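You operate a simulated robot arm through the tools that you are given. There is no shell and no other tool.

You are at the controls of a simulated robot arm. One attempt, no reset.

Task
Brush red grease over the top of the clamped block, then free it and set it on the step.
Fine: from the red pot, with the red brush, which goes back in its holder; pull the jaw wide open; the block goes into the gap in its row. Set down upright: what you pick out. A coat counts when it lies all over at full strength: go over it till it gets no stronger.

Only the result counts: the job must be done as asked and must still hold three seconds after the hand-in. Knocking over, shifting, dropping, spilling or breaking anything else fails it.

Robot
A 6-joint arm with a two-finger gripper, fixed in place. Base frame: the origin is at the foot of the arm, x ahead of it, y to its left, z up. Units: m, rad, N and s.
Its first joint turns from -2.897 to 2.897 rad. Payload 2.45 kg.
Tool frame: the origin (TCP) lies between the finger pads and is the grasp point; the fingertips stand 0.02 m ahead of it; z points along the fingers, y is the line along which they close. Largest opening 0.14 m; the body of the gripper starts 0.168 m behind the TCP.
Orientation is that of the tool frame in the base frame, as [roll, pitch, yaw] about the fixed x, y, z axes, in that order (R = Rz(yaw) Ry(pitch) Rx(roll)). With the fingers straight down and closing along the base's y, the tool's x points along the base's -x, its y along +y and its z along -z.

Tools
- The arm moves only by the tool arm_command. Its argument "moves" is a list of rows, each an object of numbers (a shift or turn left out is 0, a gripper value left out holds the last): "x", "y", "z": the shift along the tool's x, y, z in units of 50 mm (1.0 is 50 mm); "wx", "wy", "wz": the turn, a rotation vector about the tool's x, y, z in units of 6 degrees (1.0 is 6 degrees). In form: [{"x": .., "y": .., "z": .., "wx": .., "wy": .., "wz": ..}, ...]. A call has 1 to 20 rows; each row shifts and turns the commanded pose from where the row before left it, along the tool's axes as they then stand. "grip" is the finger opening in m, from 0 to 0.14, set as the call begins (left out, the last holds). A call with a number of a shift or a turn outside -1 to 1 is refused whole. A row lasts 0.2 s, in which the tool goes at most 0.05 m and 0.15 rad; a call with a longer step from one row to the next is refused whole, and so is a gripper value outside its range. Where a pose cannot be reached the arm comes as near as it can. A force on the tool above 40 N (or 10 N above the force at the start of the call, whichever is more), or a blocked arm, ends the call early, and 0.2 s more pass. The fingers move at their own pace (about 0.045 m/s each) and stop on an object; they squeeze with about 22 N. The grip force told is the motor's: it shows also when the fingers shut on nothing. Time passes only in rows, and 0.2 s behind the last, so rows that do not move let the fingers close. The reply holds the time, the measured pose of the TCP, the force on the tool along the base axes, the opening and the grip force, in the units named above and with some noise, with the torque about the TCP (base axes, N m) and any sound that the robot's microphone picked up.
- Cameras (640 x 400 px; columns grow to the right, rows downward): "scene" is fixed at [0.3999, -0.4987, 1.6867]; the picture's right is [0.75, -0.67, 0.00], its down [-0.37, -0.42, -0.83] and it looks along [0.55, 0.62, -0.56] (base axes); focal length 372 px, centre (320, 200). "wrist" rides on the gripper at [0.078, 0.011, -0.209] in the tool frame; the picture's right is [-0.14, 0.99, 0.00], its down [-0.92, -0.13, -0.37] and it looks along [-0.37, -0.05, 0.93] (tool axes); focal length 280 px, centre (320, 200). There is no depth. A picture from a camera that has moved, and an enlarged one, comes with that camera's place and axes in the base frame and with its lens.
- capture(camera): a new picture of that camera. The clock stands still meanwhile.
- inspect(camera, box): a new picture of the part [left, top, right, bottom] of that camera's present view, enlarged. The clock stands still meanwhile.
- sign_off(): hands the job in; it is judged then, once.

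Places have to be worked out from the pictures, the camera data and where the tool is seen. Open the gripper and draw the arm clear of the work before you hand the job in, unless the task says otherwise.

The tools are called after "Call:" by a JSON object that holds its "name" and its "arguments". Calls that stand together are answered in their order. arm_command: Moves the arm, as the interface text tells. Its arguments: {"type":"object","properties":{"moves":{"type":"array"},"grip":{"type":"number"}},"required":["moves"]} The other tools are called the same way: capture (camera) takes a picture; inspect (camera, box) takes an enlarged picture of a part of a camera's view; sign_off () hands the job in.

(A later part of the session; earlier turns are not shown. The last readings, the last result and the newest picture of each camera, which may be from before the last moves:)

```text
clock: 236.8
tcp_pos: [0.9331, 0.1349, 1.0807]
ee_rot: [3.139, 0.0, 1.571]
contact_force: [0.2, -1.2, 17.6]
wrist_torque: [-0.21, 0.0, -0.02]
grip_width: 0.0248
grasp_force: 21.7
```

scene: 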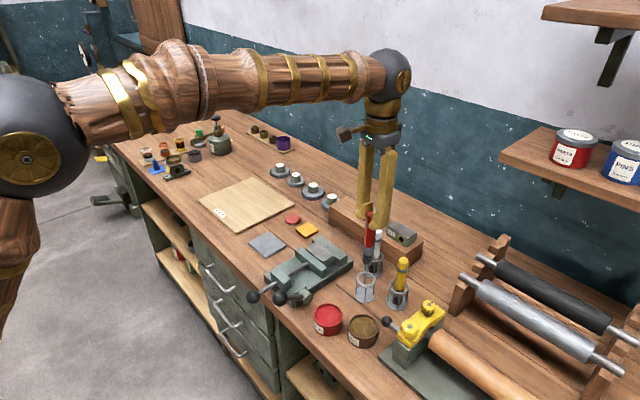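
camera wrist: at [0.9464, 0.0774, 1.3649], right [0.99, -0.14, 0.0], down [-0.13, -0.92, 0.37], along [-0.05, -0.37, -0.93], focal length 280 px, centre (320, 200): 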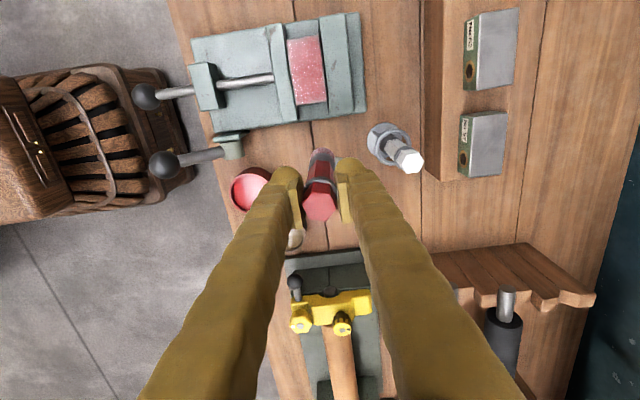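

Call:
{"name": "arm_command", "arguments": {"moves": [{"z": -0.004}, {"x": -0.16}, {"x": -0.16}, {"x": 0}]}}

Call:
{"name": "arm_command", "arguments": {"moves": [{"x": -0.16}, {"x": -0.16}, {"x": 0}]}}

Call:
{"name": "arm_command", "arguments": {"moves": [{"x": -0.16}, {"x": -0.16}, {"x": 0}]}}

Call:
{"name": "arm_command", "arguments": {"moves": [{"x": -0.16}, {"x": -0.16}, {"x": -0.16}, {"x": -0.16}, {"x": 0}]}}

Call:
{"name": "inspect", "arguments": {"camera": "wrist", "box": [260, 80, 380, 220]}}

```text
clock: 237.8
tcp_pos: [0.9326, 0.1192, 1.0804]
ee_rot: [3.141, -0.001, 1.571]
contact_force: [-0.4, 2.9, 14.8]
wrist_torque: [0.14, -0.06, 0.0]
grip_width: 0.0245
grasp_force: 22.2
```

```text
clock: 238.6
tcp_pos: [0.934, 0.1034, 1.0809]
ee_rot: [3.141, 0.0, 1.57]
contact_force: [0.5, 2.1, 11.3]
wrist_torque: [0.19, 0.0, 0.04]
grip_width: 0.0248
grasp_force: 21.7
```

```text
clock: 239.4
tcp_pos: [0.934, 0.0866, 1.0803]
ee_rot: [3.141, -0.001, 1.572]
contact_force: [-0.1, 0.8, 9.8]
wrist_torque: [0.01, 0.01, 0.0]
grip_width: 0.0248
grasp_force: 22.0
```

```text
clock: 240.6
tcp_pos: [0.9325, 0.055, 1.0799]
ee_rot: [-3.141, 0.001, 1.571]
contact_force: [0.0, -0.1, 0.0]
wrist_torque: [0.0, 0.0, 0.01]
grip_width: 0.0249
grasp_force: 21.4
```

```text
2.86 times, centred on (320, 150) of wrist
camera zoom: at [0.9446, 0.1332, 1.2908], right [0.99, -0.14, 0.0], down [-0.13, -0.92, 0.37], along [-0.05, -0.37, -0.93], focal length 801 px, centre (320, 343)
```

zoom: 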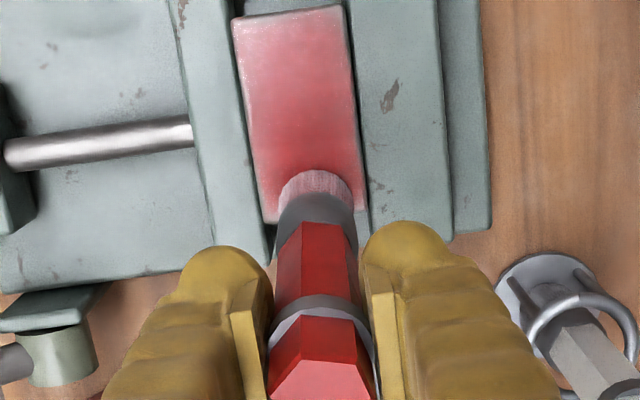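

The lean toward +y has grown to ~12 mm; a +y stroke will straighten it. I shift to the +x lane at the -y end, press, and stroke +y.

Call:
{"name": "arm_command", "arguments": {"moves": [{"x": -0.12, "y": 0.24}, {"z": 0.014}, {"z": 0}]}}

Call:
{"name": "arm_command", "arguments": {"moves": [{"z": 0.01}, {"z": 0}]}}

Call:
{"name": "arm_command", "arguments": {"moves": [{"z": 0.01}, {"z": 0}]}}

```text
clock: 241.4
tcp_pos: [0.9464, 0.0495, 1.0794]
ee_rot: [-3.141, 0.0, 1.571]
contact_force: [0.3, -0.6, -0.5]
wrist_torque: [-0.01, 0.02, -0.01]
grip_width: 0.0249
grasp_force: 21.8
```

```text
clock: 242.0
tcp_pos: [0.9461, 0.0492, 1.0782]
ee_rot: [3.142, 0.001, 1.57]
contact_force: [0.2, -0.2, 0.1]
wrist_torque: [0.01, -0.02, -0.03]
grip_width: 0.0249
grasp_force: 21.7
```

```text
clock: 242.6
tcp_pos: [0.9457, 0.0497, 1.079]
ee_rot: [3.141, 0.0, 1.57]
contact_force: [-0.5, -1.7, 4.4]
wrist_torque: [-0.13, 0.02, -0.02]
grip_width: 0.0247
grasp_force: 21.9
```

Call:
{"name": "arm_command", "arguments": {"moves": [{"z": 0.01}, {"x": 0.16}, {"x": 0.16}, {"x": 0}]}}

Call:
{"name": "arm_command", "arguments": {"moves": [{"x": 0.16}, {"x": 0.16}, {"x": 0}]}}

Call:
{"name": "arm_command", "arguments": {"moves": [{"x": 0.16}, {"x": 0.16}, {"x": 0}]}}

Call:
{"name": "arm_command", "arguments": {"moves": [{"x": 0.16}, {"x": 0.16}, {"x": 0}]}}

Call:
{"name": "arm_command", "arguments": {"moves": [{"x": 0.16}, {"x": 0.16}, {"x": 0.1}, {"x": 0}]}}

Call:
{"name": "inspect", "arguments": {"camera": "wrist", "box": [260, 80, 380, 220]}}

```text
clock: 243.6
tcp_pos: [0.9457, 0.0644, 1.0792]
ee_rot: [-3.141, 0.0, 1.57]
contact_force: [0.4, -1.1, 12.6]
wrist_torque: [-0.23, -0.05, 0.01]
grip_width: 0.025
grasp_force: 21.5
```

```text
clock: 244.4
tcp_pos: [0.9464, 0.0816, 1.0776]
ee_rot: [-3.14, 0.0, 1.57]
contact_force: [-0.2, -3.2, 9.5]
wrist_torque: [-0.43, 0.03, -0.01]
grip_width: 0.0249
grasp_force: 22.2
```

```text
clock: 245.2
tcp_pos: [0.9461, 0.0964, 1.0787]
ee_rot: [3.14, 0.001, 1.571]
contact_force: [-1.3, 0.4, 4.6]
wrist_torque: [0.04, 0.03, 0.01]
grip_width: 0.0246
grasp_force: 22.5
```

```text
clock: 246.0
tcp_pos: [0.9461, 0.1118, 1.0783]
ee_rot: [-3.141, 0.0, 1.572]
contact_force: [0.9, -3.1, 8.6]
wrist_torque: [-0.47, -0.03, 0.0]
grip_width: 0.0249
grasp_force: 21.9
```

```text
clock: 247.0
tcp_pos: [0.9461, 0.134, 1.0784]
ee_rot: [3.141, -0.002, 1.57]
contact_force: [0.4, -0.9, 6.6]
wrist_torque: [-0.24, 0.01, 0.01]
grip_width: 0.0248
grasp_force: 22.2
```

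```text
2.86 times, centred on (320, 150) of wrist
camera zoom: at [0.9565, 0.2122, 1.2883], right [0.99, -0.14, 0.0], down [-0.13, -0.92, 0.37], along [-0.05, -0.37, -0.93], focal length 801 px, centre (320, 343)
```

zoom: 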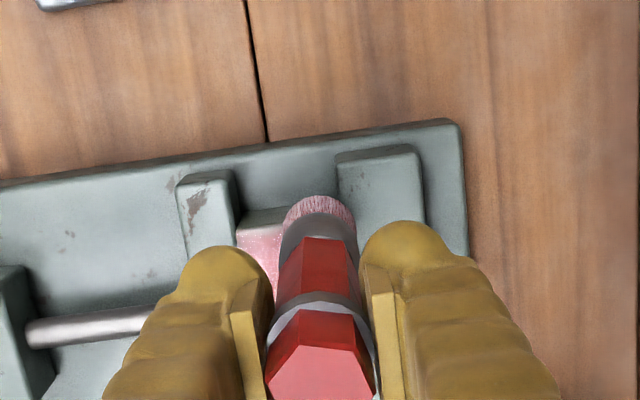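

Full-length contact on the +x lane and the brush is straight again. I extend 5 mm over the +y end, then look at the whole top once more from the clear viewpoint.

Call:
{"name": "arm_command", "arguments": {"moves": [{"x": 0.1}, {"y": -0.12}, {"y": -0.12}, {"y": -0.12}, {"x": 0}]}}

Call:
{"name": "arm_command", "arguments": {"moves": [{"z": -0.6}, {"z": -0.7}, {"x": -0.93}, {"x": -0.93}, {"x": -0.93}, {"z": 0}]}}

Call:
{"name": "inspect", "arguments": {"camera": "wrist", "box": [270, 20, 370, 120]}}

Call:
{"name": "inspect", "arguments": {"camera": "scene", "box": [290, 225, 340, 270]}}

```text
clock: 248.2
tcp_pos: [0.9288, 0.1397, 1.0786]
ee_rot: [3.141, -0.001, 1.57]
contact_force: [0.0, 0.1, -0.2]
wrist_torque: [0.0, 0.02, -0.04]
grip_width: 0.0249
grasp_force: 22.4
```

```text
clock: 249.6
tcp_pos: [0.9266, -0.0007, 1.1447]
ee_rot: [-3.141, 0.0, 1.571]
contact_force: [0.6, 0.3, -0.8]
wrist_torque: [-0.01, -0.01, 0.03]
grip_width: 0.025
grasp_force: 21.8
```

```text
4.00 times, centred on (320, 70) of wrist
camera zoom: at [0.936, 0.0778, 1.3553], right [0.99, -0.14, 0.0], down [-0.13, -0.92, 0.37], along [-0.05, -0.37, -0.93], focal length 1122 px, centre (320, 720)
```

zoom: 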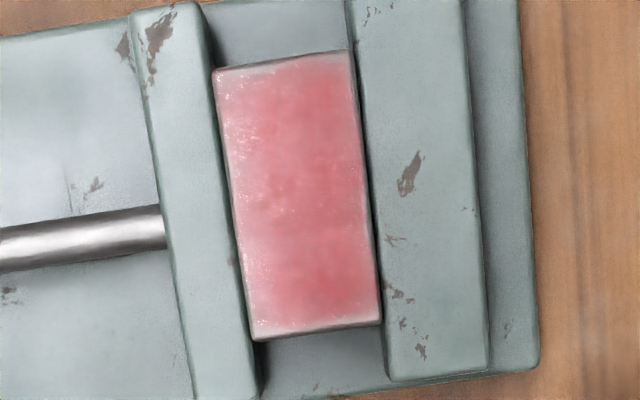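

```text
8.89 times, centred on (315, 248) of scene
camera zoom: at [0.3999, -0.4987, 1.6867], right [0.75, -0.67, 0.0], down [-0.37, -0.42, -0.83], along [0.55, 0.62, -0.56], focal length 3309 px, centre (364, -222)
```

zoom: 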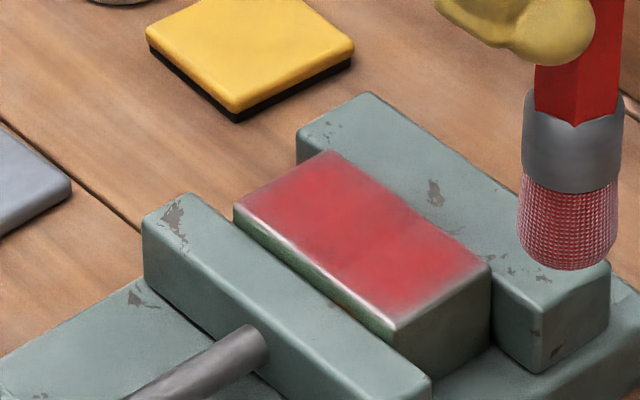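

Almost no change from the last round – it looks saturated, with only narrow bevel bands. I zoom further to judge the rims.

Call:
{"name": "inspect", "arguments": {"camera": "scene", "box": [304, 234, 332, 254]}}

Call:
{"name": "inspect", "arguments": {"camera": "scene", "box": [314, 248, 332, 262]}}

Call:
{"name": "inspect", "arguments": {"camera": "wrist", "box": [290, 70, 350, 115]}}

Call:
{"name": "inspect", "arguments": {"camera": "wrist", "box": [285, 25, 345, 70]}}

```text
16.00 times, centred on (318, 244) of scene
camera zoom: at [0.3999, -0.4987, 1.6867], right [0.75, -0.67, 0.0], down [-0.37, -0.42, -0.83], along [0.55, 0.62, -0.56], focal length 5957 px, centre (352, -504)
```

zoom: 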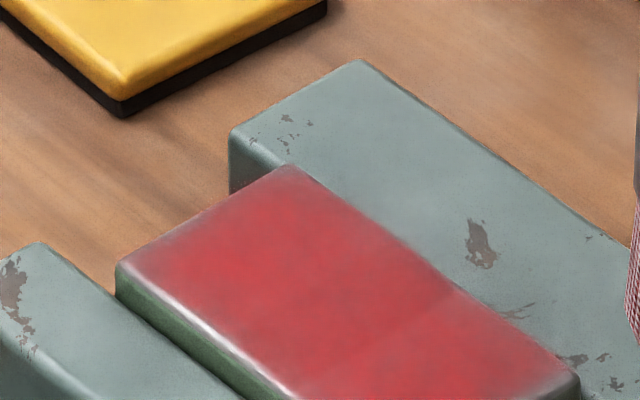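

```text
16.00 times, centred on (323, 255) of scene
camera zoom: at [0.3999, -0.4987, 1.6867], right [0.75, -0.67, 0.0], down [-0.37, -0.42, -0.83], along [0.55, 0.62, -0.56], focal length 5957 px, centre (272, -680)
```

zoom: 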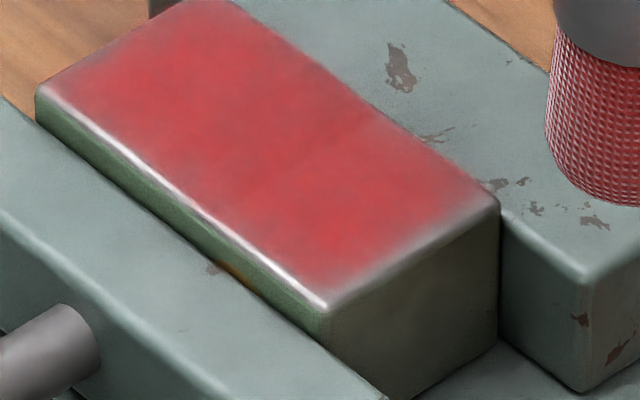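

```text
8.89 times, centred on (320, 92) of wrist
camera zoom: at [0.936, 0.0778, 1.3553], right [0.99, -0.14, 0.0], down [-0.13, -0.92, 0.37], along [-0.05, -0.37, -0.93], focal length 2492 px, centre (320, 1156)
```

zoom: 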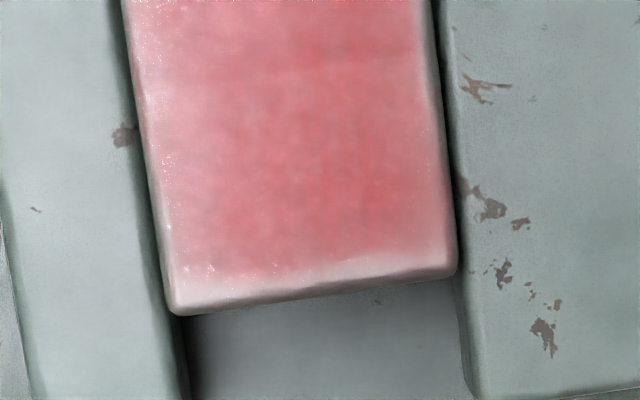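

```text
8.89 times, centred on (315, 48) of wrist
camera zoom: at [0.936, 0.0778, 1.3553], right [0.99, -0.14, 0.0], down [-0.13, -0.92, 0.37], along [-0.05, -0.37, -0.93], focal length 2492 px, centre (364, 1556)
```

zoom: 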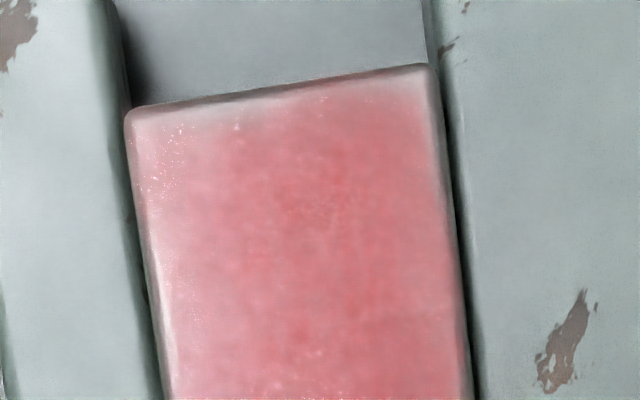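

The ends (-y more than +y) still fade over the last ~5 mm, more than the -x rim which got direct rim passes. I'll dip again and work specifically across both ends.

Call:
{"name": "arm_command", "arguments": {"moves": [{"x": -0.43, "y": -0.763}, {"x": -0.43, "y": -0.763}, {"x": -0.43, "y": -0.763}, {"z": 0.455}, {"z": 0.455}, {"z": 0.455}, {"z": 0.455}, {"z": 0}]}}

Call:
{"name": "arm_command", "arguments": {"moves": [{"z": 0.02}, {"z": 0.02}, {"z": 0}]}}

Call:
{"name": "arm_command", "arguments": {"moves": [{"z": 0.01}, {"z": 0}]}}

Call:
{"name": "arm_command", "arguments": {"moves": [{"z": 0.01}, {"z": 0}]}}

```text
clock: 251.4
tcp_pos: [0.8132, -0.0654, 1.0525]
ee_rot: [3.14, 0.0, 1.572]
contact_force: [-0.1, 1.2, -1.0]
wrist_torque: [0.03, -0.01, 0.0]
grip_width: 0.0249
grasp_force: 21.4
```

```text
clock: 252.2
tcp_pos: [0.8139, -0.0641, 1.0505]
ee_rot: [-3.141, 0.0, 1.571]
contact_force: [1.1, -0.6, -1.0]
wrist_torque: [-0.02, 0.03, 0.01]
grip_width: 0.0249
grasp_force: 21.9
```

```text
clock: 252.8
tcp_pos: [0.8142, -0.0655, 1.051]
ee_rot: [-3.141, 0.001, 1.571]
contact_force: [0.1, 0.0, -1.2]
wrist_torque: [0.0, -0.01, -0.02]
grip_width: 0.0247
grasp_force: 22.2
```

```text
clock: 253.4
tcp_pos: [0.8143, -0.0657, 1.0486]
ee_rot: [-3.14, 0.0, 1.571]
contact_force: [0.1, 0.7, -0.7]
wrist_torque: [-0.02, 0.01, 0.01]
grip_width: 0.0248
grasp_force: 22.0
```

Call:
{"name": "arm_command", "arguments": {"moves": [{"z": 0.01}, {"z": 0}]}}

Call:
{"name": "arm_command", "arguments": {"moves": [{"z": 0.01}, {"z": 0}]}}

Call:
{"name": "arm_command", "arguments": {"moves": [{"z": 0.01}, {"z": 0}]}}

```text
clock: 254.0
tcp_pos: [0.8142, -0.0655, 1.0491]
ee_rot: [-3.142, -0.001, 1.572]
contact_force: [0.5, -0.9, -1.0]
wrist_torque: [-0.01, 0.0, 0.01]
grip_width: 0.025
grasp_force: 22.0
```

```text
clock: 254.6
tcp_pos: [0.8128, -0.0651, 1.049]
ee_rot: [-3.141, 0.0, 1.572]
contact_force: [0.1, -0.4, 0.4]
wrist_torque: [0.04, -0.01, -0.01]
grip_width: 0.0248
grasp_force: 21.7
```

```text
clock: 255.2
tcp_pos: [0.8129, -0.0646, 1.0485]
ee_rot: [3.14, 0.0, 1.57]
contact_force: [0.4, -0.9, -0.5]
wrist_torque: [-0.01, -0.04, 0.03]
grip_width: 0.0248
grasp_force: 22.0
```

Call:
{"name": "arm_command", "arguments": {"moves": [{"z": 0.01}, {"z": 0}]}}

Call:
{"name": "arm_command", "arguments": {"moves": [{"z": 0.01}, {"z": 0}]}}

Call:
{"name": "arm_command", "arguments": {"moves": [{"z": 0.01}, {"z": 0}]}}

```text
clock: 255.8
tcp_pos: [0.8138, -0.0642, 1.049]
ee_rot: [3.141, 0.001, 1.572]
contact_force: [0.5, -0.3, 1.3]
wrist_torque: [-0.01, 0.03, 0.02]
grip_width: 0.0248
grasp_force: 22.3
```

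```text
clock: 256.4
tcp_pos: [0.814, -0.0655, 1.0483]
ee_rot: [3.139, 0.001, 1.57]
contact_force: [0.6, 0.4, 8.7]
wrist_torque: [-0.1, -0.06, -0.02]
grip_width: 0.025
grasp_force: 22.3
```

```text
clock: 257.0
tcp_pos: [0.814, -0.0659, 1.0474]
ee_rot: [3.139, 0.001, 1.57]
contact_force: [1.1, 2.1, 24.3]
wrist_torque: [-0.02, 0.0, 0.0]
grip_width: 0.0248
grasp_force: 21.9
```

Dipped (24 N). I lift, check lean, and go to the -y end at x≈0.917, y≈0.075.

Call:
{"name": "arm_command", "arguments": {"moves": [{"z": 0}, {"z": 0}, {"z": -0.3}, {"z": -0.5}, {"z": -0.5}, {"z": -0.4}, {"x": 0.7, "y": 0.5175}, {"x": 0.7, "y": 0.5175}, {"x": 0.7, "y": 0.5175}, {"x": 0.7, "y": 0.5175}, {"z": 0.4}, {"z": 0.4}, {"z": 0.22}, {"z": 0}]}}

Call:
{"name": "inspect", "arguments": {"camera": "wrist", "box": [260, 80, 380, 220]}}

Call:
{"name": "arm_command", "arguments": {"moves": [{"z": 0.02}, {"z": 0.02}, {"z": 0}]}}

Call:
{"name": "arm_command", "arguments": {"moves": [{"z": 0.01}, {"z": 0}]}}

```text
clock: 260.0
tcp_pos: [0.9172, 0.0754, 1.0818]
ee_rot: [3.141, 0.0, 1.571]
contact_force: [0.3, 0.8, -0.3]
wrist_torque: [0.03, 0.01, -0.02]
grip_width: 0.0249
grasp_force: 21.7
```

```text
2.86 times, centred on (320, 150) of wrist
camera zoom: at [0.9288, 0.153, 1.2923], right [0.99, -0.14, 0.0], down [-0.13, -0.92, 0.37], along [-0.05, -0.37, -0.93], focal length 801 px, centre (320, 343)
```

zoom: 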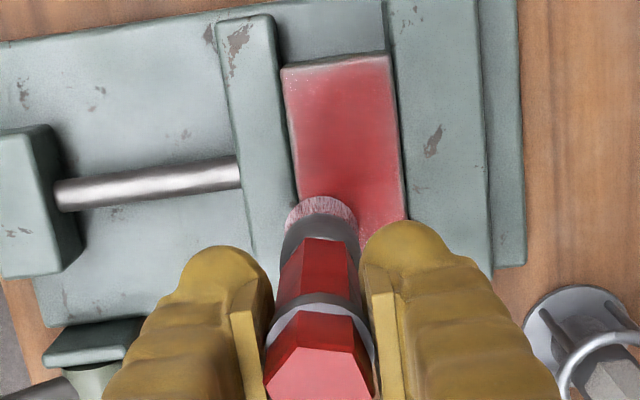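

```text
clock: 260.8
tcp_pos: [0.9176, 0.0748, 1.0789]
ee_rot: [-3.141, -0.001, 1.571]
contact_force: [0.3, -0.5, -0.3]
wrist_torque: [0.0, 0.02, 0.01]
grip_width: 0.0248
grasp_force: 21.9
```

```text
clock: 261.4
tcp_pos: [0.9176, 0.0745, 1.0784]
ee_rot: [3.141, 0.0, 1.571]
contact_force: [-1.1, 0.6, -0.8]
wrist_torque: [0.05, -0.01, 0.0]
grip_width: 0.0247
grasp_force: 21.9
```

Call:
{"name": "arm_command", "arguments": {"moves": [{"z": 0.01}, {"z": 0}]}}

Call:
{"name": "arm_command", "arguments": {"moves": [{"z": 0.01}, {"z": 0}]}}

Call:
{"name": "arm_command", "arguments": {"moves": [{"z": 0.01}, {"z": 0}]}}

```text
clock: 262.0
tcp_pos: [0.9162, 0.0749, 1.0784]
ee_rot: [3.141, 0.001, 1.569]
contact_force: [0.7, 0.8, -0.4]
wrist_torque: [-0.03, -0.02, 0.0]
grip_width: 0.0247
grasp_force: 21.5
```

```text
clock: 262.6
tcp_pos: [0.9166, 0.0763, 1.0765]
ee_rot: [3.14, 0.001, 1.569]
contact_force: [-0.6, -0.8, -0.3]
wrist_torque: [0.01, 0.01, 0.03]
grip_width: 0.025
grasp_force: 22.3
```

```text
clock: 263.2
tcp_pos: [0.917, 0.0754, 1.0771]
ee_rot: [3.14, 0.0, 1.57]
contact_force: [-0.8, 0.9, 0.2]
wrist_torque: [0.02, -0.01, -0.01]
grip_width: 0.0248
grasp_force: 21.6
```

Call:
{"name": "arm_command", "arguments": {"moves": [{"z": 0.01}, {"z": 0}]}}

Call:
{"name": "arm_command", "arguments": {"moves": [{"z": 0.006}, {"z": 0}]}}

```text
clock: 263.8
tcp_pos: [0.9178, 0.0752, 1.0763]
ee_rot: [3.14, -0.001, 1.573]
contact_force: [1.1, 1.4, 10.6]
wrist_torque: [-0.07, -0.02, 0.0]
grip_width: 0.0253
grasp_force: 22.0
```

```text
clock: 264.4
tcp_pos: [0.9176, 0.0745, 1.0762]
ee_rot: [3.14, -0.001, 1.571]
contact_force: [0.7, -0.3, 20.6]
wrist_torque: [-0.23, -0.05, -0.01]
grip_width: 0.0249
grasp_force: 21.7
```

20 N; ease 0.25 mm and do short -y/+y strokes across the -y end.

Call:
{"name": "arm_command", "arguments": {"moves": [{"z": -0.005}, {"x": -0.12}, {"x": -0.12}, {"x": -0.12}, {"x": 0}]}}

Call:
{"name": "arm_command", "arguments": {"moves": [{"x": 0.12}, {"x": 0.12}, {"x": 0.12}, {"x": 0}]}}

```text
clock: 265.6
tcp_pos: [0.9172, 0.0546, 1.0753]
ee_rot: [-3.141, 0.001, 1.57]
contact_force: [0.5, -0.8, 5.4]
wrist_torque: [-0.05, 0.05, 0.05]
grip_width: 0.0246
grasp_force: 21.6
```

```text
clock: 266.6
tcp_pos: [0.917, 0.0742, 1.0754]
ee_rot: [3.141, -0.001, 1.57]
contact_force: [0.1, -1.3, 4.3]
wrist_torque: [-0.2, 0.02, -0.02]
grip_width: 0.025
grasp_force: 21.7
```

Contact 4–5 N holds over the end. I move to the middle and +x lanes with the same short strokes.

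Call:
{"name": "arm_command", "arguments": {"moves": [{"y": 0.1}, {"y": 0.1}, {"z": 0.004}, {"x": -0.12}, {"x": -0.12}, {"x": -0.14}, {"x": 0}]}}

Call:
{"name": "arm_command", "arguments": {"moves": [{"x": 0.12}, {"x": 0.12}, {"x": 0.12}, {"x": 0}]}}

```text
clock: 268.2
tcp_pos: [0.9271, 0.055, 1.0755]
ee_rot: [-3.142, 0.0, 1.571]
contact_force: [-0.8, 0.5, -1.2]
wrist_torque: [0.02, -0.01, -0.01]
grip_width: 0.025
grasp_force: 21.8
```

```text
clock: 269.2
tcp_pos: [0.9276, 0.0746, 1.076]
ee_rot: [3.139, 0.0, 1.57]
contact_force: [-0.4, -3.6, 12.5]
wrist_torque: [-0.51, -0.04, 0.02]
grip_width: 0.0247
grasp_force: 21.7
```

Call:
{"name": "arm_command", "arguments": {"moves": [{"z": 0.006}, {"x": -0.12}, {"x": -0.12}, {"x": -0.12}, {"x": 0}]}}

Call:
{"name": "arm_command", "arguments": {"moves": [{"x": 0.12}, {"x": 0.12}, {"x": 0.12}, {"x": 0}]}}

Call:
{"name": "inspect", "arguments": {"camera": "wrist", "box": [260, 80, 380, 220]}}

```text
clock: 270.4
tcp_pos: [0.9265, 0.0556, 1.0751]
ee_rot: [-3.141, -0.001, 1.57]
contact_force: [0.2, 0.5, 9.6]
wrist_torque: [0.11, 0.03, 0.0]
grip_width: 0.0249
grasp_force: 21.9
```

```text
clock: 271.4
tcp_pos: [0.9271, 0.0738, 1.0753]
ee_rot: [-3.141, 0.001, 1.571]
contact_force: [-0.6, -2.6, 10.8]
wrist_torque: [-0.42, 0.03, -0.02]
grip_width: 0.0246
grasp_force: 21.9
```

```text
2.86 times, centred on (320, 150) of wrist
camera zoom: at [0.9379, 0.1518, 1.2855], right [0.99, -0.14, 0.0], down [-0.13, -0.92, 0.37], along [-0.05, -0.37, -0.93], focal length 801 px, centre (320, 343)
```

zoom: 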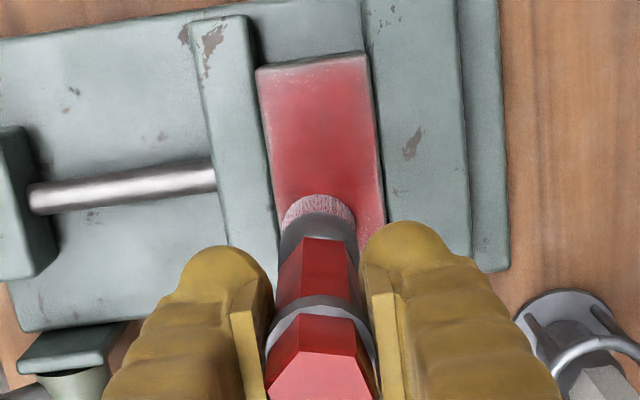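

Good contact (10 N) both ways here. Next lane, x≈0.938, then x≈0.949.

Call:
{"name": "arm_command", "arguments": {"moves": [{"y": 0.1}, {"y": 0.12}, {"z": 0.006}, {"x": -0.12}, {"x": -0.12}, {"x": -0.12}, {"x": 0}]}}

Call:
{"name": "arm_command", "arguments": {"moves": [{"x": 0.12}, {"x": 0.12}, {"x": 0.12}, {"x": 0}]}}

Call:
{"name": "arm_command", "arguments": {"moves": [{"y": 0.1}, {"y": 0.12}, {"z": 0.006}, {"x": -0.12}, {"x": -0.12}, {"x": -0.12}, {"x": 0}]}}

Call:
{"name": "arm_command", "arguments": {"moves": [{"x": 0.12}, {"x": 0.12}, {"x": 0.12}, {"x": 0}]}}

```text
clock: 273.0
tcp_pos: [0.9376, 0.0561, 1.0761]
ee_rot: [3.139, 0.002, 1.57]
contact_force: [-0.2, -0.3, -1.4]
wrist_torque: [0.01, -0.01, -0.02]
grip_width: 0.0247
grasp_force: 21.9
```

```text
clock: 274.0
tcp_pos: [0.9376, 0.0736, 1.0747]
ee_rot: [-3.141, 0.0, 1.571]
contact_force: [0.6, 0.4, -0.7]
wrist_torque: [-0.01, 0.0, -0.03]
grip_width: 0.0248
grasp_force: 22.1
```

```text
clock: 275.6
tcp_pos: [0.9487, 0.0557, 1.0754]
ee_rot: [3.14, 0.001, 1.572]
contact_force: [0.1, 0.2, -0.1]
wrist_torque: [0.04, 0.01, 0.01]
grip_width: 0.0246
grasp_force: 22.0
```

```text
clock: 276.6
tcp_pos: [0.9497, 0.0715, 1.0756]
ee_rot: [-3.141, 0.0, 1.571]
contact_force: [-0.2, -0.4, 3.1]
wrist_torque: [-0.06, 0.0, 0.01]
grip_width: 0.025
grasp_force: 22.3
```

Light contact regained at the +x rim (3 N). I lower 0.4 mm and redo the +x rim lane, then step back -x.

Call:
{"name": "arm_command", "arguments": {"moves": [{"z": 0.008}, {"x": -0.12}, {"x": -0.12}, {"x": -0.12}, {"x": 0}]}}

Call:
{"name": "arm_command", "arguments": {"moves": [{"x": 0.12}, {"x": 0.12}, {"x": 0.12}, {"x": 0}]}}

Call:
{"name": "arm_command", "arguments": {"moves": [{"y": -0.1}, {"y": -0.1}, {"x": -0.12}, {"x": -0.12}, {"x": -0.12}, {"x": 0}]}}

Call:
{"name": "arm_command", "arguments": {"moves": [{"x": 0.12}, {"x": 0.12}, {"x": 0.12}, {"x": 0}]}}

```text
clock: 277.8
tcp_pos: [0.9486, 0.0552, 1.0744]
ee_rot: [3.141, 0.0, 1.571]
contact_force: [-0.2, -1.1, 2.5]
wrist_torque: [-0.08, 0.02, 0.03]
grip_width: 0.0246
grasp_force: 22.0
```

```text
clock: 278.8
tcp_pos: [0.9492, 0.0746, 1.0754]
ee_rot: [-3.141, 0.0, 1.572]
contact_force: [0.0, -3.0, 11.8]
wrist_torque: [-0.47, 0.01, -0.02]
grip_width: 0.0249
grasp_force: 21.8
```

```text
clock: 280.2
tcp_pos: [0.9384, 0.0557, 1.075]
ee_rot: [-3.141, -0.001, 1.571]
contact_force: [0.9, -0.5, -1.1]
wrist_torque: [-0.01, -0.02, 0.01]
grip_width: 0.0248
grasp_force: 21.7
```

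```text
clock: 281.2
tcp_pos: [0.9385, 0.0737, 1.0739]
ee_rot: [3.14, 0.001, 1.57]
contact_force: [1.8, -3.3, 13.4]
wrist_torque: [-0.42, -0.03, 0.05]
grip_width: 0.0247
grasp_force: 22.0
```

Call:
{"name": "arm_command", "arguments": {"moves": [{"z": 0.004}, {"x": -0.12}, {"x": -0.12}, {"x": -0.14}, {"x": 0}]}}

Call:
{"name": "arm_command", "arguments": {"moves": [{"x": 0.14}, {"x": 0.12}, {"x": 0.12}, {"x": 0}]}}

Call:
{"name": "arm_command", "arguments": {"moves": [{"x": 0.16}, {"x": 0.16}, {"x": 0}]}}

Call:
{"name": "arm_command", "arguments": {"moves": [{"x": 0.16}, {"x": 0.16}, {"x": 0}]}}

Call:
{"name": "arm_command", "arguments": {"moves": [{"x": 0.16}, {"x": 0.16}, {"x": 0.16}, {"x": 0}]}}

Call:
{"name": "inspect", "arguments": {"camera": "wrist", "box": [260, 80, 380, 220]}}

```text
clock: 282.4
tcp_pos: [0.9389, 0.0551, 1.0739]
ee_rot: [-3.14, 0.0, 1.569]
contact_force: [0.2, 0.4, -0.4]
wrist_torque: [0.01, -0.03, 0.02]
grip_width: 0.0245
grasp_force: 22.1
```

```text
clock: 283.4
tcp_pos: [0.9401, 0.074, 1.0749]
ee_rot: [3.14, 0.0, 1.57]
contact_force: [-0.5, 0.7, -0.6]
wrist_torque: [0.02, -0.03, 0.01]
grip_width: 0.025
grasp_force: 22.3
```

```text
clock: 284.2
tcp_pos: [0.9383, 0.0893, 1.0747]
ee_rot: [-3.14, 0.0, 1.571]
contact_force: [0.5, -0.5, -0.1]
wrist_torque: [0.0, 0.0, -0.05]
grip_width: 0.0246
grasp_force: 21.8
```

```text
clock: 285.0
tcp_pos: [0.9388, 0.1054, 1.0738]
ee_rot: [-3.142, -0.001, 1.571]
contact_force: [-0.7, 0.3, -1.2]
wrist_torque: [-0.04, -0.02, 0.01]
grip_width: 0.0251
grasp_force: 21.8
```

```text
clock: 286.0
tcp_pos: [0.9378, 0.1304, 1.0751]
ee_rot: [-3.142, -0.001, 1.572]
contact_force: [0.2, -0.3, -1.0]
wrist_torque: [0.02, 0.01, -0.01]
grip_width: 0.0249
grasp_force: 22.2
```

```text
2.86 times, centred on (320, 150) of wrist
camera zoom: at [0.9491, 0.2081, 1.285], right [0.99, -0.14, 0.0], down [-0.13, -0.92, 0.37], along [-0.05, -0.37, -0.93], focal length 801 px, centre (320, 343)
```

zoom: 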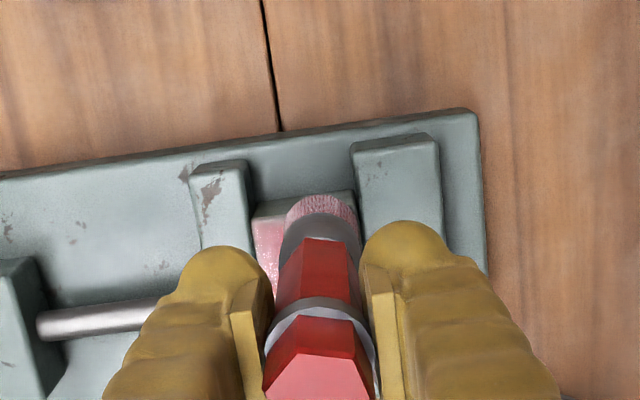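

Now the +y end. Lower to contact here and do short strokes across that end, lane by lane.

Call:
{"name": "arm_command", "arguments": {"moves": [{"y": 0.2}, {"z": 0.014}, {"z": 0}]}}

Call:
{"name": "arm_command", "arguments": {"moves": [{"z": 0.01}, {"z": 0}]}}

Call:
{"name": "arm_command", "arguments": {"moves": [{"z": 0.01}, {"z": 0}]}}

```text
clock: 286.8
tcp_pos: [0.9484, 0.1306, 1.0735]
ee_rot: [3.142, 0.0, 1.572]
contact_force: [-0.2, -0.2, 7.8]
wrist_torque: [-0.06, 0.05, 0.01]
grip_width: 0.0248
grasp_force: 21.8
```

```text
clock: 287.4
tcp_pos: [0.9495, 0.131, 1.0729]
ee_rot: [3.142, 0.0, 1.572]
contact_force: [0.3, -0.9, 17.7]
wrist_torque: [-0.28, -0.01, -0.02]
grip_width: 0.0247
grasp_force: 22.0
```

```text
clock: 288.0
tcp_pos: [0.95, 0.1308, 1.0733]
ee_rot: [3.139, -0.001, 1.571]
contact_force: [0.2, 2.5, 23.2]
wrist_torque: [-0.01, 0.0, -0.01]
grip_width: 0.0246
grasp_force: 22.3
```

Call:
{"name": "arm_command", "arguments": {"moves": [{"z": -0.012}, {"x": 0.12}, {"x": 0.12}, {"x": 0.08}, {"x": 0}]}}

Call:
{"name": "arm_command", "arguments": {"moves": [{"x": -0.12}, {"x": -0.12}, {"x": -0.12}, {"x": 0}]}}

Call:
{"name": "arm_command", "arguments": {"moves": [{"y": -0.1}, {"y": -0.1}, {"x": 0.12}, {"x": 0.12}, {"x": 0.12}, {"x": 0}]}}

Call:
{"name": "arm_command", "arguments": {"moves": [{"x": -0.12}, {"x": -0.12}, {"x": -0.12}, {"x": 0}]}}

```text
clock: 289.2
tcp_pos: [0.9483, 0.1463, 1.0727]
ee_rot: [-3.141, 0.0, 1.571]
contact_force: [1.3, 0.0, -0.1]
wrist_torque: [-0.02, 0.01, 0.01]
grip_width: 0.0248
grasp_force: 22.1
```

```text
clock: 290.2
tcp_pos: [0.9493, 0.1286, 1.0738]
ee_rot: [-3.14, 0.001, 1.57]
contact_force: [-0.5, -0.2, -0.7]
wrist_torque: [0.0, 0.05, 0.02]
grip_width: 0.0247
grasp_force: 22.3
```

```text
clock: 291.6
tcp_pos: [0.9388, 0.1456, 1.0723]
ee_rot: [3.142, 0.0, 1.57]
contact_force: [0.2, -1.3, 2.9]
wrist_torque: [-0.07, -0.03, -0.02]
grip_width: 0.0247
grasp_force: 21.8
```

```text
clock: 292.6
tcp_pos: [0.939, 0.1282, 1.0723]
ee_rot: [3.141, 0.001, 1.571]
contact_force: [0.7, 1.4, 0.2]
wrist_torque: [0.01, 0.03, 0.02]
grip_width: 0.0248
grasp_force: 21.3
```

Weak contact; I lower 0.4 mm and continue with the lanes at x≈0.938, 0.928, 0.917.

Call:
{"name": "arm_command", "arguments": {"moves": [{"z": 0.01}, {"x": 0.12}, {"x": 0.12}, {"x": 0.12}, {"x": 0}]}}

Call:
{"name": "arm_command", "arguments": {"moves": [{"z": 0.004}, {"x": -0.12}, {"x": -0.12}, {"x": -0.12}, {"x": 0}]}}

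Call:
{"name": "arm_command", "arguments": {"moves": [{"y": -0.1}, {"y": -0.1}, {"x": 0.12}, {"x": 0.12}, {"x": 0.12}, {"x": 0}]}}

Call:
{"name": "arm_command", "arguments": {"moves": [{"x": -0.12}, {"x": -0.12}, {"x": -0.12}, {"x": 0}]}}

```text
clock: 293.8
tcp_pos: [0.9384, 0.1452, 1.0725]
ee_rot: [-3.141, -0.001, 1.571]
contact_force: [0.1, -0.4, 3.4]
wrist_torque: [-0.22, -0.02, -0.01]
grip_width: 0.0247
grasp_force: 22.2
```

```text
clock: 295.0
tcp_pos: [0.9392, 0.1274, 1.0727]
ee_rot: [3.141, 0.0, 1.571]
contact_force: [-1.0, 3.8, 12.1]
wrist_torque: [0.29, 0.03, -0.01]
grip_width: 0.0248
grasp_force: 22.1
```

```text
clock: 296.4
tcp_pos: [0.9308, 0.1473, 1.0721]
ee_rot: [-3.141, 0.0, 1.571]
contact_force: [0.5, -2.5, 4.9]
wrist_torque: [-0.17, 0.0, 0.02]
grip_width: 0.0247
grasp_force: 22.4
```

```text
clock: 297.4
tcp_pos: [0.9302, 0.1275, 1.0716]
ee_rot: [-3.14, 0.0, 1.572]
contact_force: [0.2, -0.4, -0.9]
wrist_torque: [0.01, 0.01, 0.0]
grip_width: 0.0247
grasp_force: 21.7
```

Call:
{"name": "arm_command", "arguments": {"moves": [{"y": -0.1}, {"y": -0.16}, {"z": 0.01}, {"x": 0.12}, {"x": 0.12}, {"x": 0.12}, {"x": 0}]}}

Call:
{"name": "arm_command", "arguments": {"moves": [{"z": 0.004}, {"x": -0.12}, {"x": -0.12}, {"x": -0.12}, {"x": 0}]}}

Call:
{"name": "arm_command", "arguments": {"moves": [{"x": 0.12}, {"x": 0.12}, {"x": 0.12}, {"x": 0}]}}

Call:
{"name": "inspect", "arguments": {"camera": "wrist", "box": [260, 80, 380, 220]}}

```text
clock: 299.0
tcp_pos: [0.9176, 0.1469, 1.0716]
ee_rot: [-3.141, 0.001, 1.572]
contact_force: [0.7, 1.6, 0.7]
wrist_torque: [0.02, -0.02, -0.02]
grip_width: 0.0248
grasp_force: 22.0
```

```text
clock: 300.2
tcp_pos: [0.916, 0.1283, 1.0723]
ee_rot: [3.141, -0.001, 1.571]
contact_force: [-0.9, 0.7, -0.4]
wrist_torque: [-0.01, -0.01, -0.01]
grip_width: 0.0249
grasp_force: 22.1
```

```text
clock: 301.2
tcp_pos: [0.9157, 0.1461, 1.0723]
ee_rot: [3.141, 0.0, 1.571]
contact_force: [0.5, 0.2, 3.5]
wrist_torque: [-0.04, -0.03, -0.03]
grip_width: 0.0247
grasp_force: 22.3
```

```text
2.86 times, centred on (320, 150) of wrist
camera zoom: at [0.9266, 0.224, 1.2821], right [0.99, -0.14, 0.0], down [-0.13, -0.92, 0.37], along [-0.05, -0.37, -0.93], focal length 801 px, centre (320, 343)
```

zoom: 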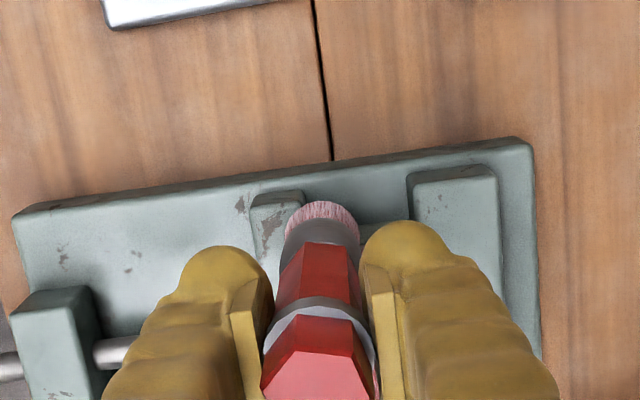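

Light contact; I lower 0.4 mm and run the -x lane from the +y end all the way to -y, past the end.

Call:
{"name": "arm_command", "arguments": {"moves": [{"z": 0.008}, {"x": -0.14}, {"x": -0.14}, {"x": 0}]}}

Call:
{"name": "arm_command", "arguments": {"moves": [{"x": -0.16}, {"x": -0.16}, {"x": 0}]}}

Call:
{"name": "arm_command", "arguments": {"moves": [{"x": -0.16}, {"x": -0.16}, {"x": 0}]}}

Call:
{"name": "arm_command", "arguments": {"moves": [{"x": -0.16}, {"x": -0.16}, {"x": 0}]}}

Call:
{"name": "arm_command", "arguments": {"moves": [{"x": -0.16}, {"x": -0.16}, {"x": -0.16}, {"x": 0}]}}

Call:
{"name": "inspect", "arguments": {"camera": "wrist", "box": [260, 80, 380, 220]}}

```text
clock: 302.2
tcp_pos: [0.9163, 0.1325, 1.072]
ee_rot: [3.139, 0.001, 1.571]
contact_force: [0.1, 3.7, 16.5]
wrist_torque: [0.32, -0.03, 0.0]
grip_width: 0.0248
grasp_force: 21.5
```

```text
clock: 303.0
tcp_pos: [0.9163, 0.1148, 1.0704]
ee_rot: [3.141, 0.001, 1.572]
contact_force: [0.6, 2.5, 12.9]
wrist_torque: [0.09, 0.03, 0.01]
grip_width: 0.0247
grasp_force: 22.3
```

```text
clock: 303.8
tcp_pos: [0.9156, 0.0994, 1.0708]
ee_rot: [3.14, -0.002, 1.573]
contact_force: [0.6, 3.9, 8.0]
wrist_torque: [0.23, 0.01, -0.03]
grip_width: 0.0246
grasp_force: 21.5
```

```text
clock: 304.6
tcp_pos: [0.9161, 0.0838, 1.0713]
ee_rot: [3.14, 0.0, 1.57]
contact_force: [-0.2, -1.0, 2.6]
wrist_torque: [-0.14, -0.03, -0.01]
grip_width: 0.0252
grasp_force: 22.1
```

```text
clock: 305.6
tcp_pos: [0.916, 0.0607, 1.0706]
ee_rot: [3.141, 0.0, 1.57]
contact_force: [1.3, 1.2, 4.0]
wrist_torque: [0.01, -0.02, -0.01]
grip_width: 0.0248
grasp_force: 22.0
```

```text
2.86 times, centred on (320, 150) of wrist
camera zoom: at [0.9265, 0.1386, 1.2812], right [0.99, -0.14, 0.0], down [-0.13, -0.92, 0.37], along [-0.05, -0.37, -0.93], focal length 801 px, centre (320, 343)
```

zoom: 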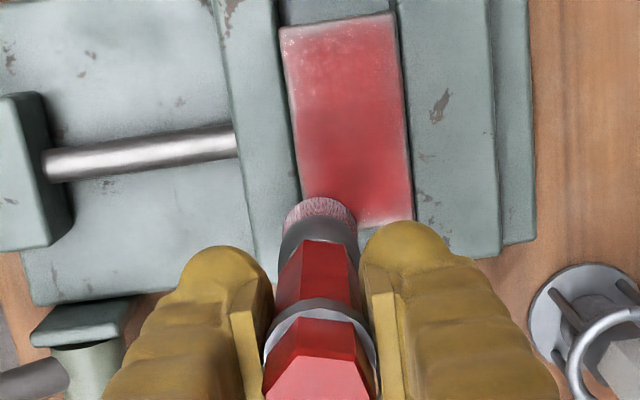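

Good full-length pass. I lift and review the top from the clear viewpoint again.

Call:
{"name": "arm_command", "arguments": {"moves": [{"x": -0.1}, {"x": 0.1}, {"x": -0.1}, {"z": -0.6}, {"z": -0.8}, {"x": -0.5, "y": 0.1}, {"x": -0.5, "y": 0.1}, {"z": 0}]}}

Call:
{"name": "inspect", "arguments": {"camera": "scene", "box": [304, 234, 332, 254]}}

Call:
{"name": "inspect", "arguments": {"camera": "scene", "box": [314, 248, 332, 262]}}

Call:
{"name": "inspect", "arguments": {"camera": "wrist", "box": [280, 20, 350, 115]}}

```text
clock: 307.4
tcp_pos: [0.9263, 0.0045, 1.1396]
ee_rot: [-3.141, -0.001, 1.571]
contact_force: [-0.1, 0.0, -1.4]
wrist_torque: [0.01, 0.0, -0.01]
grip_width: 0.0247
grasp_force: 21.9
```

```text
16.00 times, centred on (318, 244) of scene
camera zoom: at [0.3999, -0.4987, 1.6867], right [0.75, -0.67, 0.0], down [-0.37, -0.42, -0.83], along [0.55, 0.62, -0.56], focal length 5957 px, centre (352, -504)
```

zoom: 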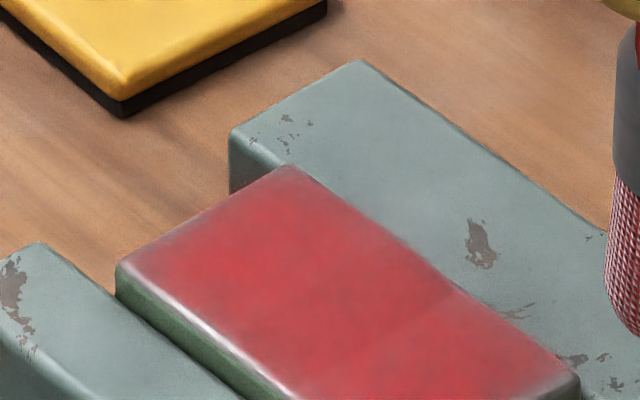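

```text
16.00 times, centred on (323, 255) of scene
camera zoom: at [0.3999, -0.4987, 1.6867], right [0.75, -0.67, 0.0], down [-0.37, -0.42, -0.83], along [0.55, 0.62, -0.56], focal length 5957 px, centre (272, -680)
```

zoom: 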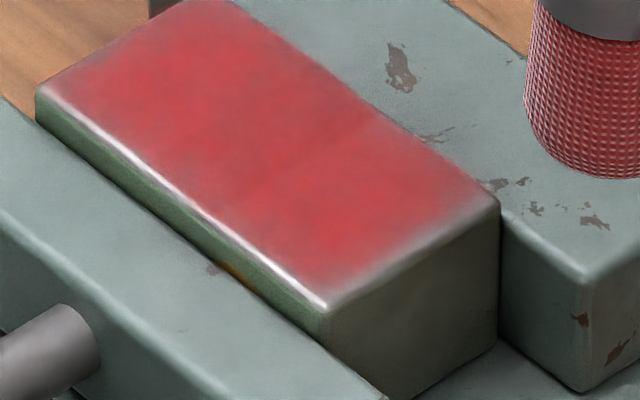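

```text
4.21 times, centred on (315, 68) of wrist
camera zoom: at [0.9369, 0.083, 1.3497], right [0.99, -0.14, 0.0], down [-0.13, -0.92, 0.37], along [-0.05, -0.37, -0.93], focal length 1181 px, centre (341, 758)
```

zoom: 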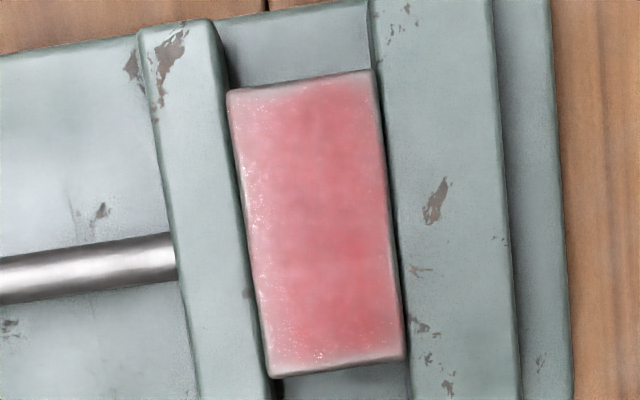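

The pictures are identical to those before this round: the coat no longer gets stronger, so painting is done. I carry the brush over its holder at (0.9545, -0.061), still high, and check alignment.

Call:
{"name": "arm_command", "arguments": {"moves": [{"x": -0.655, "y": 0.28}, {"x": -0.655, "y": 0.28}, {"z": 0}]}}

Call:
{"name": "inspect", "arguments": {"camera": "wrist", "box": [260, 80, 380, 220]}}

Call:
{"name": "inspect", "arguments": {"camera": "scene", "box": [330, 210, 420, 310]}}

```text
clock: 308.2
tcp_pos: [0.9544, -0.0603, 1.1385]
ee_rot: [-3.14, -0.001, 1.571]
contact_force: [0.1, -0.5, 0.0]
wrist_torque: [-0.02, 0.04, 0.0]
grip_width: 0.0244
grasp_force: 22.0
```

```text
2.86 times, centred on (320, 150) of wrist
camera zoom: at [0.9654, 0.0177, 1.3497], right [0.99, -0.14, 0.0], down [-0.13, -0.92, 0.37], along [-0.05, -0.37, -0.93], focal length 801 px, centre (320, 343)
```

zoom: 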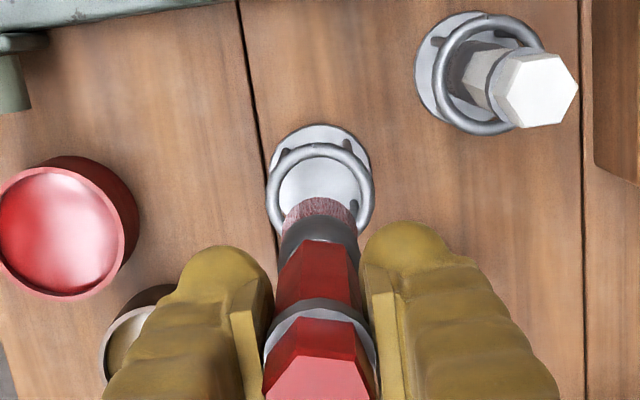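

```text
4.00 times, centred on (375, 260) of scene
camera zoom: at [0.3999, -0.4987, 1.6867], right [0.75, -0.67, 0.0], down [-0.37, -0.42, -0.83], along [0.55, 0.62, -0.56], focal length 1489 px, centre (100, -40)
```

zoom: 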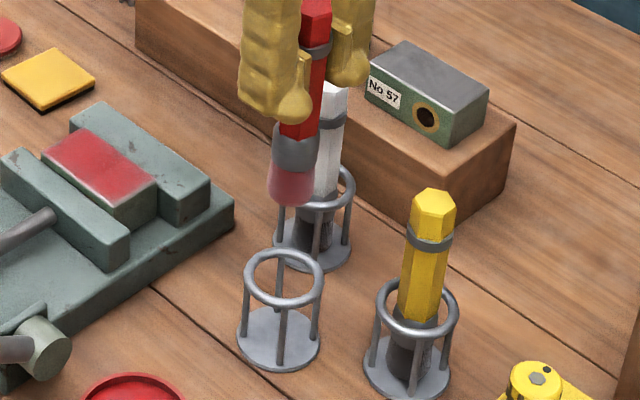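

Ring centre reads (0.954, -0.059) from both cameras, with ~7 mm clearance around the brush; the tip is within 1–2 mm of it. I lower until the tip is just above ring level and look.

Call:
{"name": "arm_command", "arguments": {"moves": [{"x": 0.02, "z": 0.4}, {"z": 0.4}, {"z": 0.3}, {"z": 0}]}}

Call:
{"name": "inspect", "arguments": {"camera": "scene", "box": [330, 220, 410, 310]}}

Call:
{"name": "inspect", "arguments": {"camera": "wrist", "box": [260, 80, 380, 220]}}

```text
clock: 309.2
tcp_pos: [0.9529, -0.0598, 1.0852]
ee_rot: [3.141, 0.001, 1.572]
contact_force: [0.2, -0.2, -1.2]
wrist_torque: [0.03, 0.0, -0.01]
grip_width: 0.0247
grasp_force: 22.9
```

```text
4.44 times, centred on (370, 265) of scene
camera zoom: at [0.3999, -0.4987, 1.6867], right [0.75, -0.67, 0.0], down [-0.37, -0.42, -0.83], along [0.55, 0.62, -0.56], focal length 1655 px, centre (98, -89)
```

zoom: 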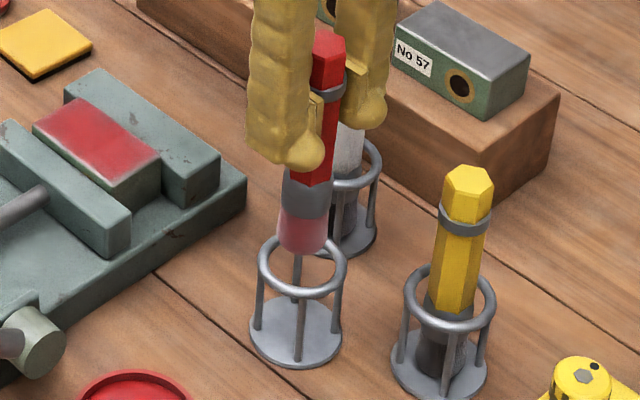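

```text
2.86 times, centred on (320, 150) of wrist
camera zoom: at [0.9645, 0.0174, 1.2954], right [0.99, -0.14, 0.0], down [-0.13, -0.92, 0.37], along [-0.05, -0.37, -0.93], focal length 801 px, centre (320, 343)
```

zoom: 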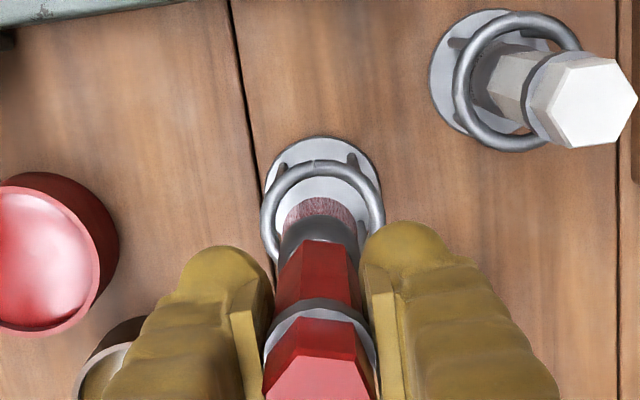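

The tip is centred over the ring opening. I lower the brush into the holder to just above its resting height.

Call:
{"name": "arm_command", "arguments": {"moves": [{"z": 0.3}, {"z": 0.3}, {"z": 0.3}, {"z": 0.3}, {"z": 0.16}, {"z": 0}]}}

Call:
{"name": "arm_command", "arguments": {"moves": [{"z": 0.02}, {"z": 0.02}, {"z": 0}]}}

Call:
{"name": "arm_command", "arguments": {"moves": [{"z": 0.01}, {"z": 0}]}}

Call:
{"name": "inspect", "arguments": {"camera": "scene", "box": [330, 220, 410, 310]}}

```text
clock: 310.6
tcp_pos: [0.9535, -0.0587, 1.0175]
ee_rot: [3.141, -0.001, 1.572]
contact_force: [-0.6, 0.0, -0.6]
wrist_torque: [0.01, 0.02, -0.04]
grip_width: 0.0248
grasp_force: 21.8
```

```text
clock: 311.4
tcp_pos: [0.9541, -0.0586, 1.0164]
ee_rot: [-3.141, 0.0, 1.571]
contact_force: [-0.1, 0.5, -1.2]
wrist_torque: [-0.01, 0.0, -0.01]
grip_width: 0.0248
grasp_force: 22.1
```

```text
clock: 312.0
tcp_pos: [0.9535, -0.0596, 1.016]
ee_rot: [-3.141, 0.001, 1.571]
contact_force: [0.3, -0.2, -0.5]
wrist_torque: [0.01, -0.01, -0.01]
grip_width: 0.0249
grasp_force: 21.7
```

```text
4.44 times, centred on (370, 265) of scene
camera zoom: at [0.3999, -0.4987, 1.6867], right [0.75, -0.67, 0.0], down [-0.37, -0.42, -0.83], along [0.55, 0.62, -0.56], focal length 1655 px, centre (98, -89)
```

zoom: 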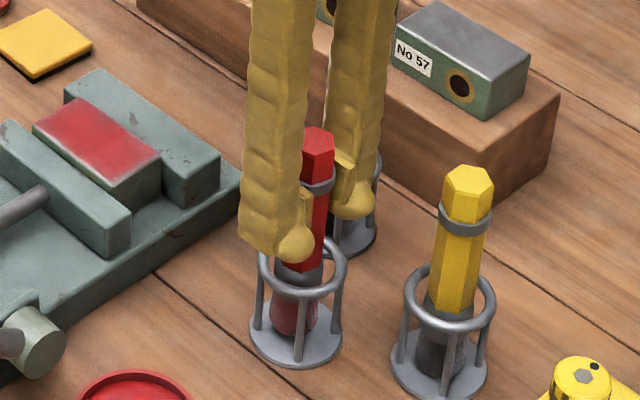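

Inside the holder, not yet resting. I step down until contact.

Call:
{"name": "arm_command", "arguments": {"moves": [{"z": 0.02}, {"z": 0.02}, {"z": 0}]}}

Call:
{"name": "arm_command", "arguments": {"moves": [{"z": 0.01}, {"z": 0}]}}

Call:
{"name": "arm_command", "arguments": {"moves": [{"z": 0.01}, {"z": 0}]}}

Call:
{"name": "arm_command", "arguments": {"moves": [{"z": 0.01}, {"z": 0}]}}

```text
clock: 312.8
tcp_pos: [0.9539, -0.0593, 1.0143]
ee_rot: [-3.141, 0.001, 1.57]
contact_force: [-1.0, 0.2, -0.1]
wrist_torque: [-0.02, 0.01, 0.0]
grip_width: 0.0246
grasp_force: 21.6
```

```text
clock: 313.4
tcp_pos: [0.9548, -0.06, 1.0139]
ee_rot: [-3.14, 0.001, 1.571]
contact_force: [0.4, 0.9, -0.3]
wrist_torque: [0.04, 0.0, -0.01]
grip_width: 0.0248
grasp_force: 21.4
```

```text
clock: 314.0
tcp_pos: [0.9548, -0.0601, 1.0128]
ee_rot: [3.14, 0.0, 1.57]
contact_force: [0.3, -0.9, -1.1]
wrist_torque: [-0.01, 0.01, -0.01]
grip_width: 0.0249
grasp_force: 22.3
```

```text
clock: 314.6
tcp_pos: [0.9551, -0.0586, 1.0116]
ee_rot: [3.139, 0.0, 1.57]
contact_force: [0.0, 0.1, -0.1]
wrist_torque: [0.03, 0.04, -0.03]
grip_width: 0.0246
grasp_force: 21.9
```

Call:
{"name": "arm_command", "arguments": {"moves": [{"z": 0.01}, {"z": 0}]}}

Call:
{"name": "arm_command", "arguments": {"moves": [{"z": 0.01}, {"z": 0}]}}

Call:
{"name": "arm_command", "arguments": {"moves": [{"z": 0.01}, {"z": 0}]}}

Call:
{"name": "arm_command", "arguments": {"moves": [{"z": 0.01}, {"z": 0}]}}

```text
clock: 315.2
tcp_pos: [0.9557, -0.0596, 1.0116]
ee_rot: [-3.141, -0.001, 1.571]
contact_force: [0.8, -0.8, -0.4]
wrist_torque: [-0.03, 0.03, 0.04]
grip_width: 0.0245
grasp_force: 22.1
```

```text
clock: 315.8
tcp_pos: [0.9534, -0.0605, 1.0109]
ee_rot: [3.141, 0.0, 1.57]
contact_force: [-0.9, -0.3, -0.5]
wrist_torque: [-0.03, 0.02, -0.03]
grip_width: 0.0248
grasp_force: 22.0
```

```text
clock: 316.4
tcp_pos: [0.9548, -0.059, 1.0108]
ee_rot: [3.139, -0.001, 1.57]
contact_force: [-1.0, 0.4, -0.5]
wrist_torque: [-0.03, 0.0, -0.01]
grip_width: 0.0249
grasp_force: 22.6
```

```text
clock: 317.0
tcp_pos: [0.954, -0.0591, 1.0103]
ee_rot: [3.141, 0.0, 1.57]
contact_force: [-0.1, 0.4, 0.0]
wrist_torque: [0.0, 0.0, -0.02]
grip_width: 0.0247
grasp_force: 22.3
```

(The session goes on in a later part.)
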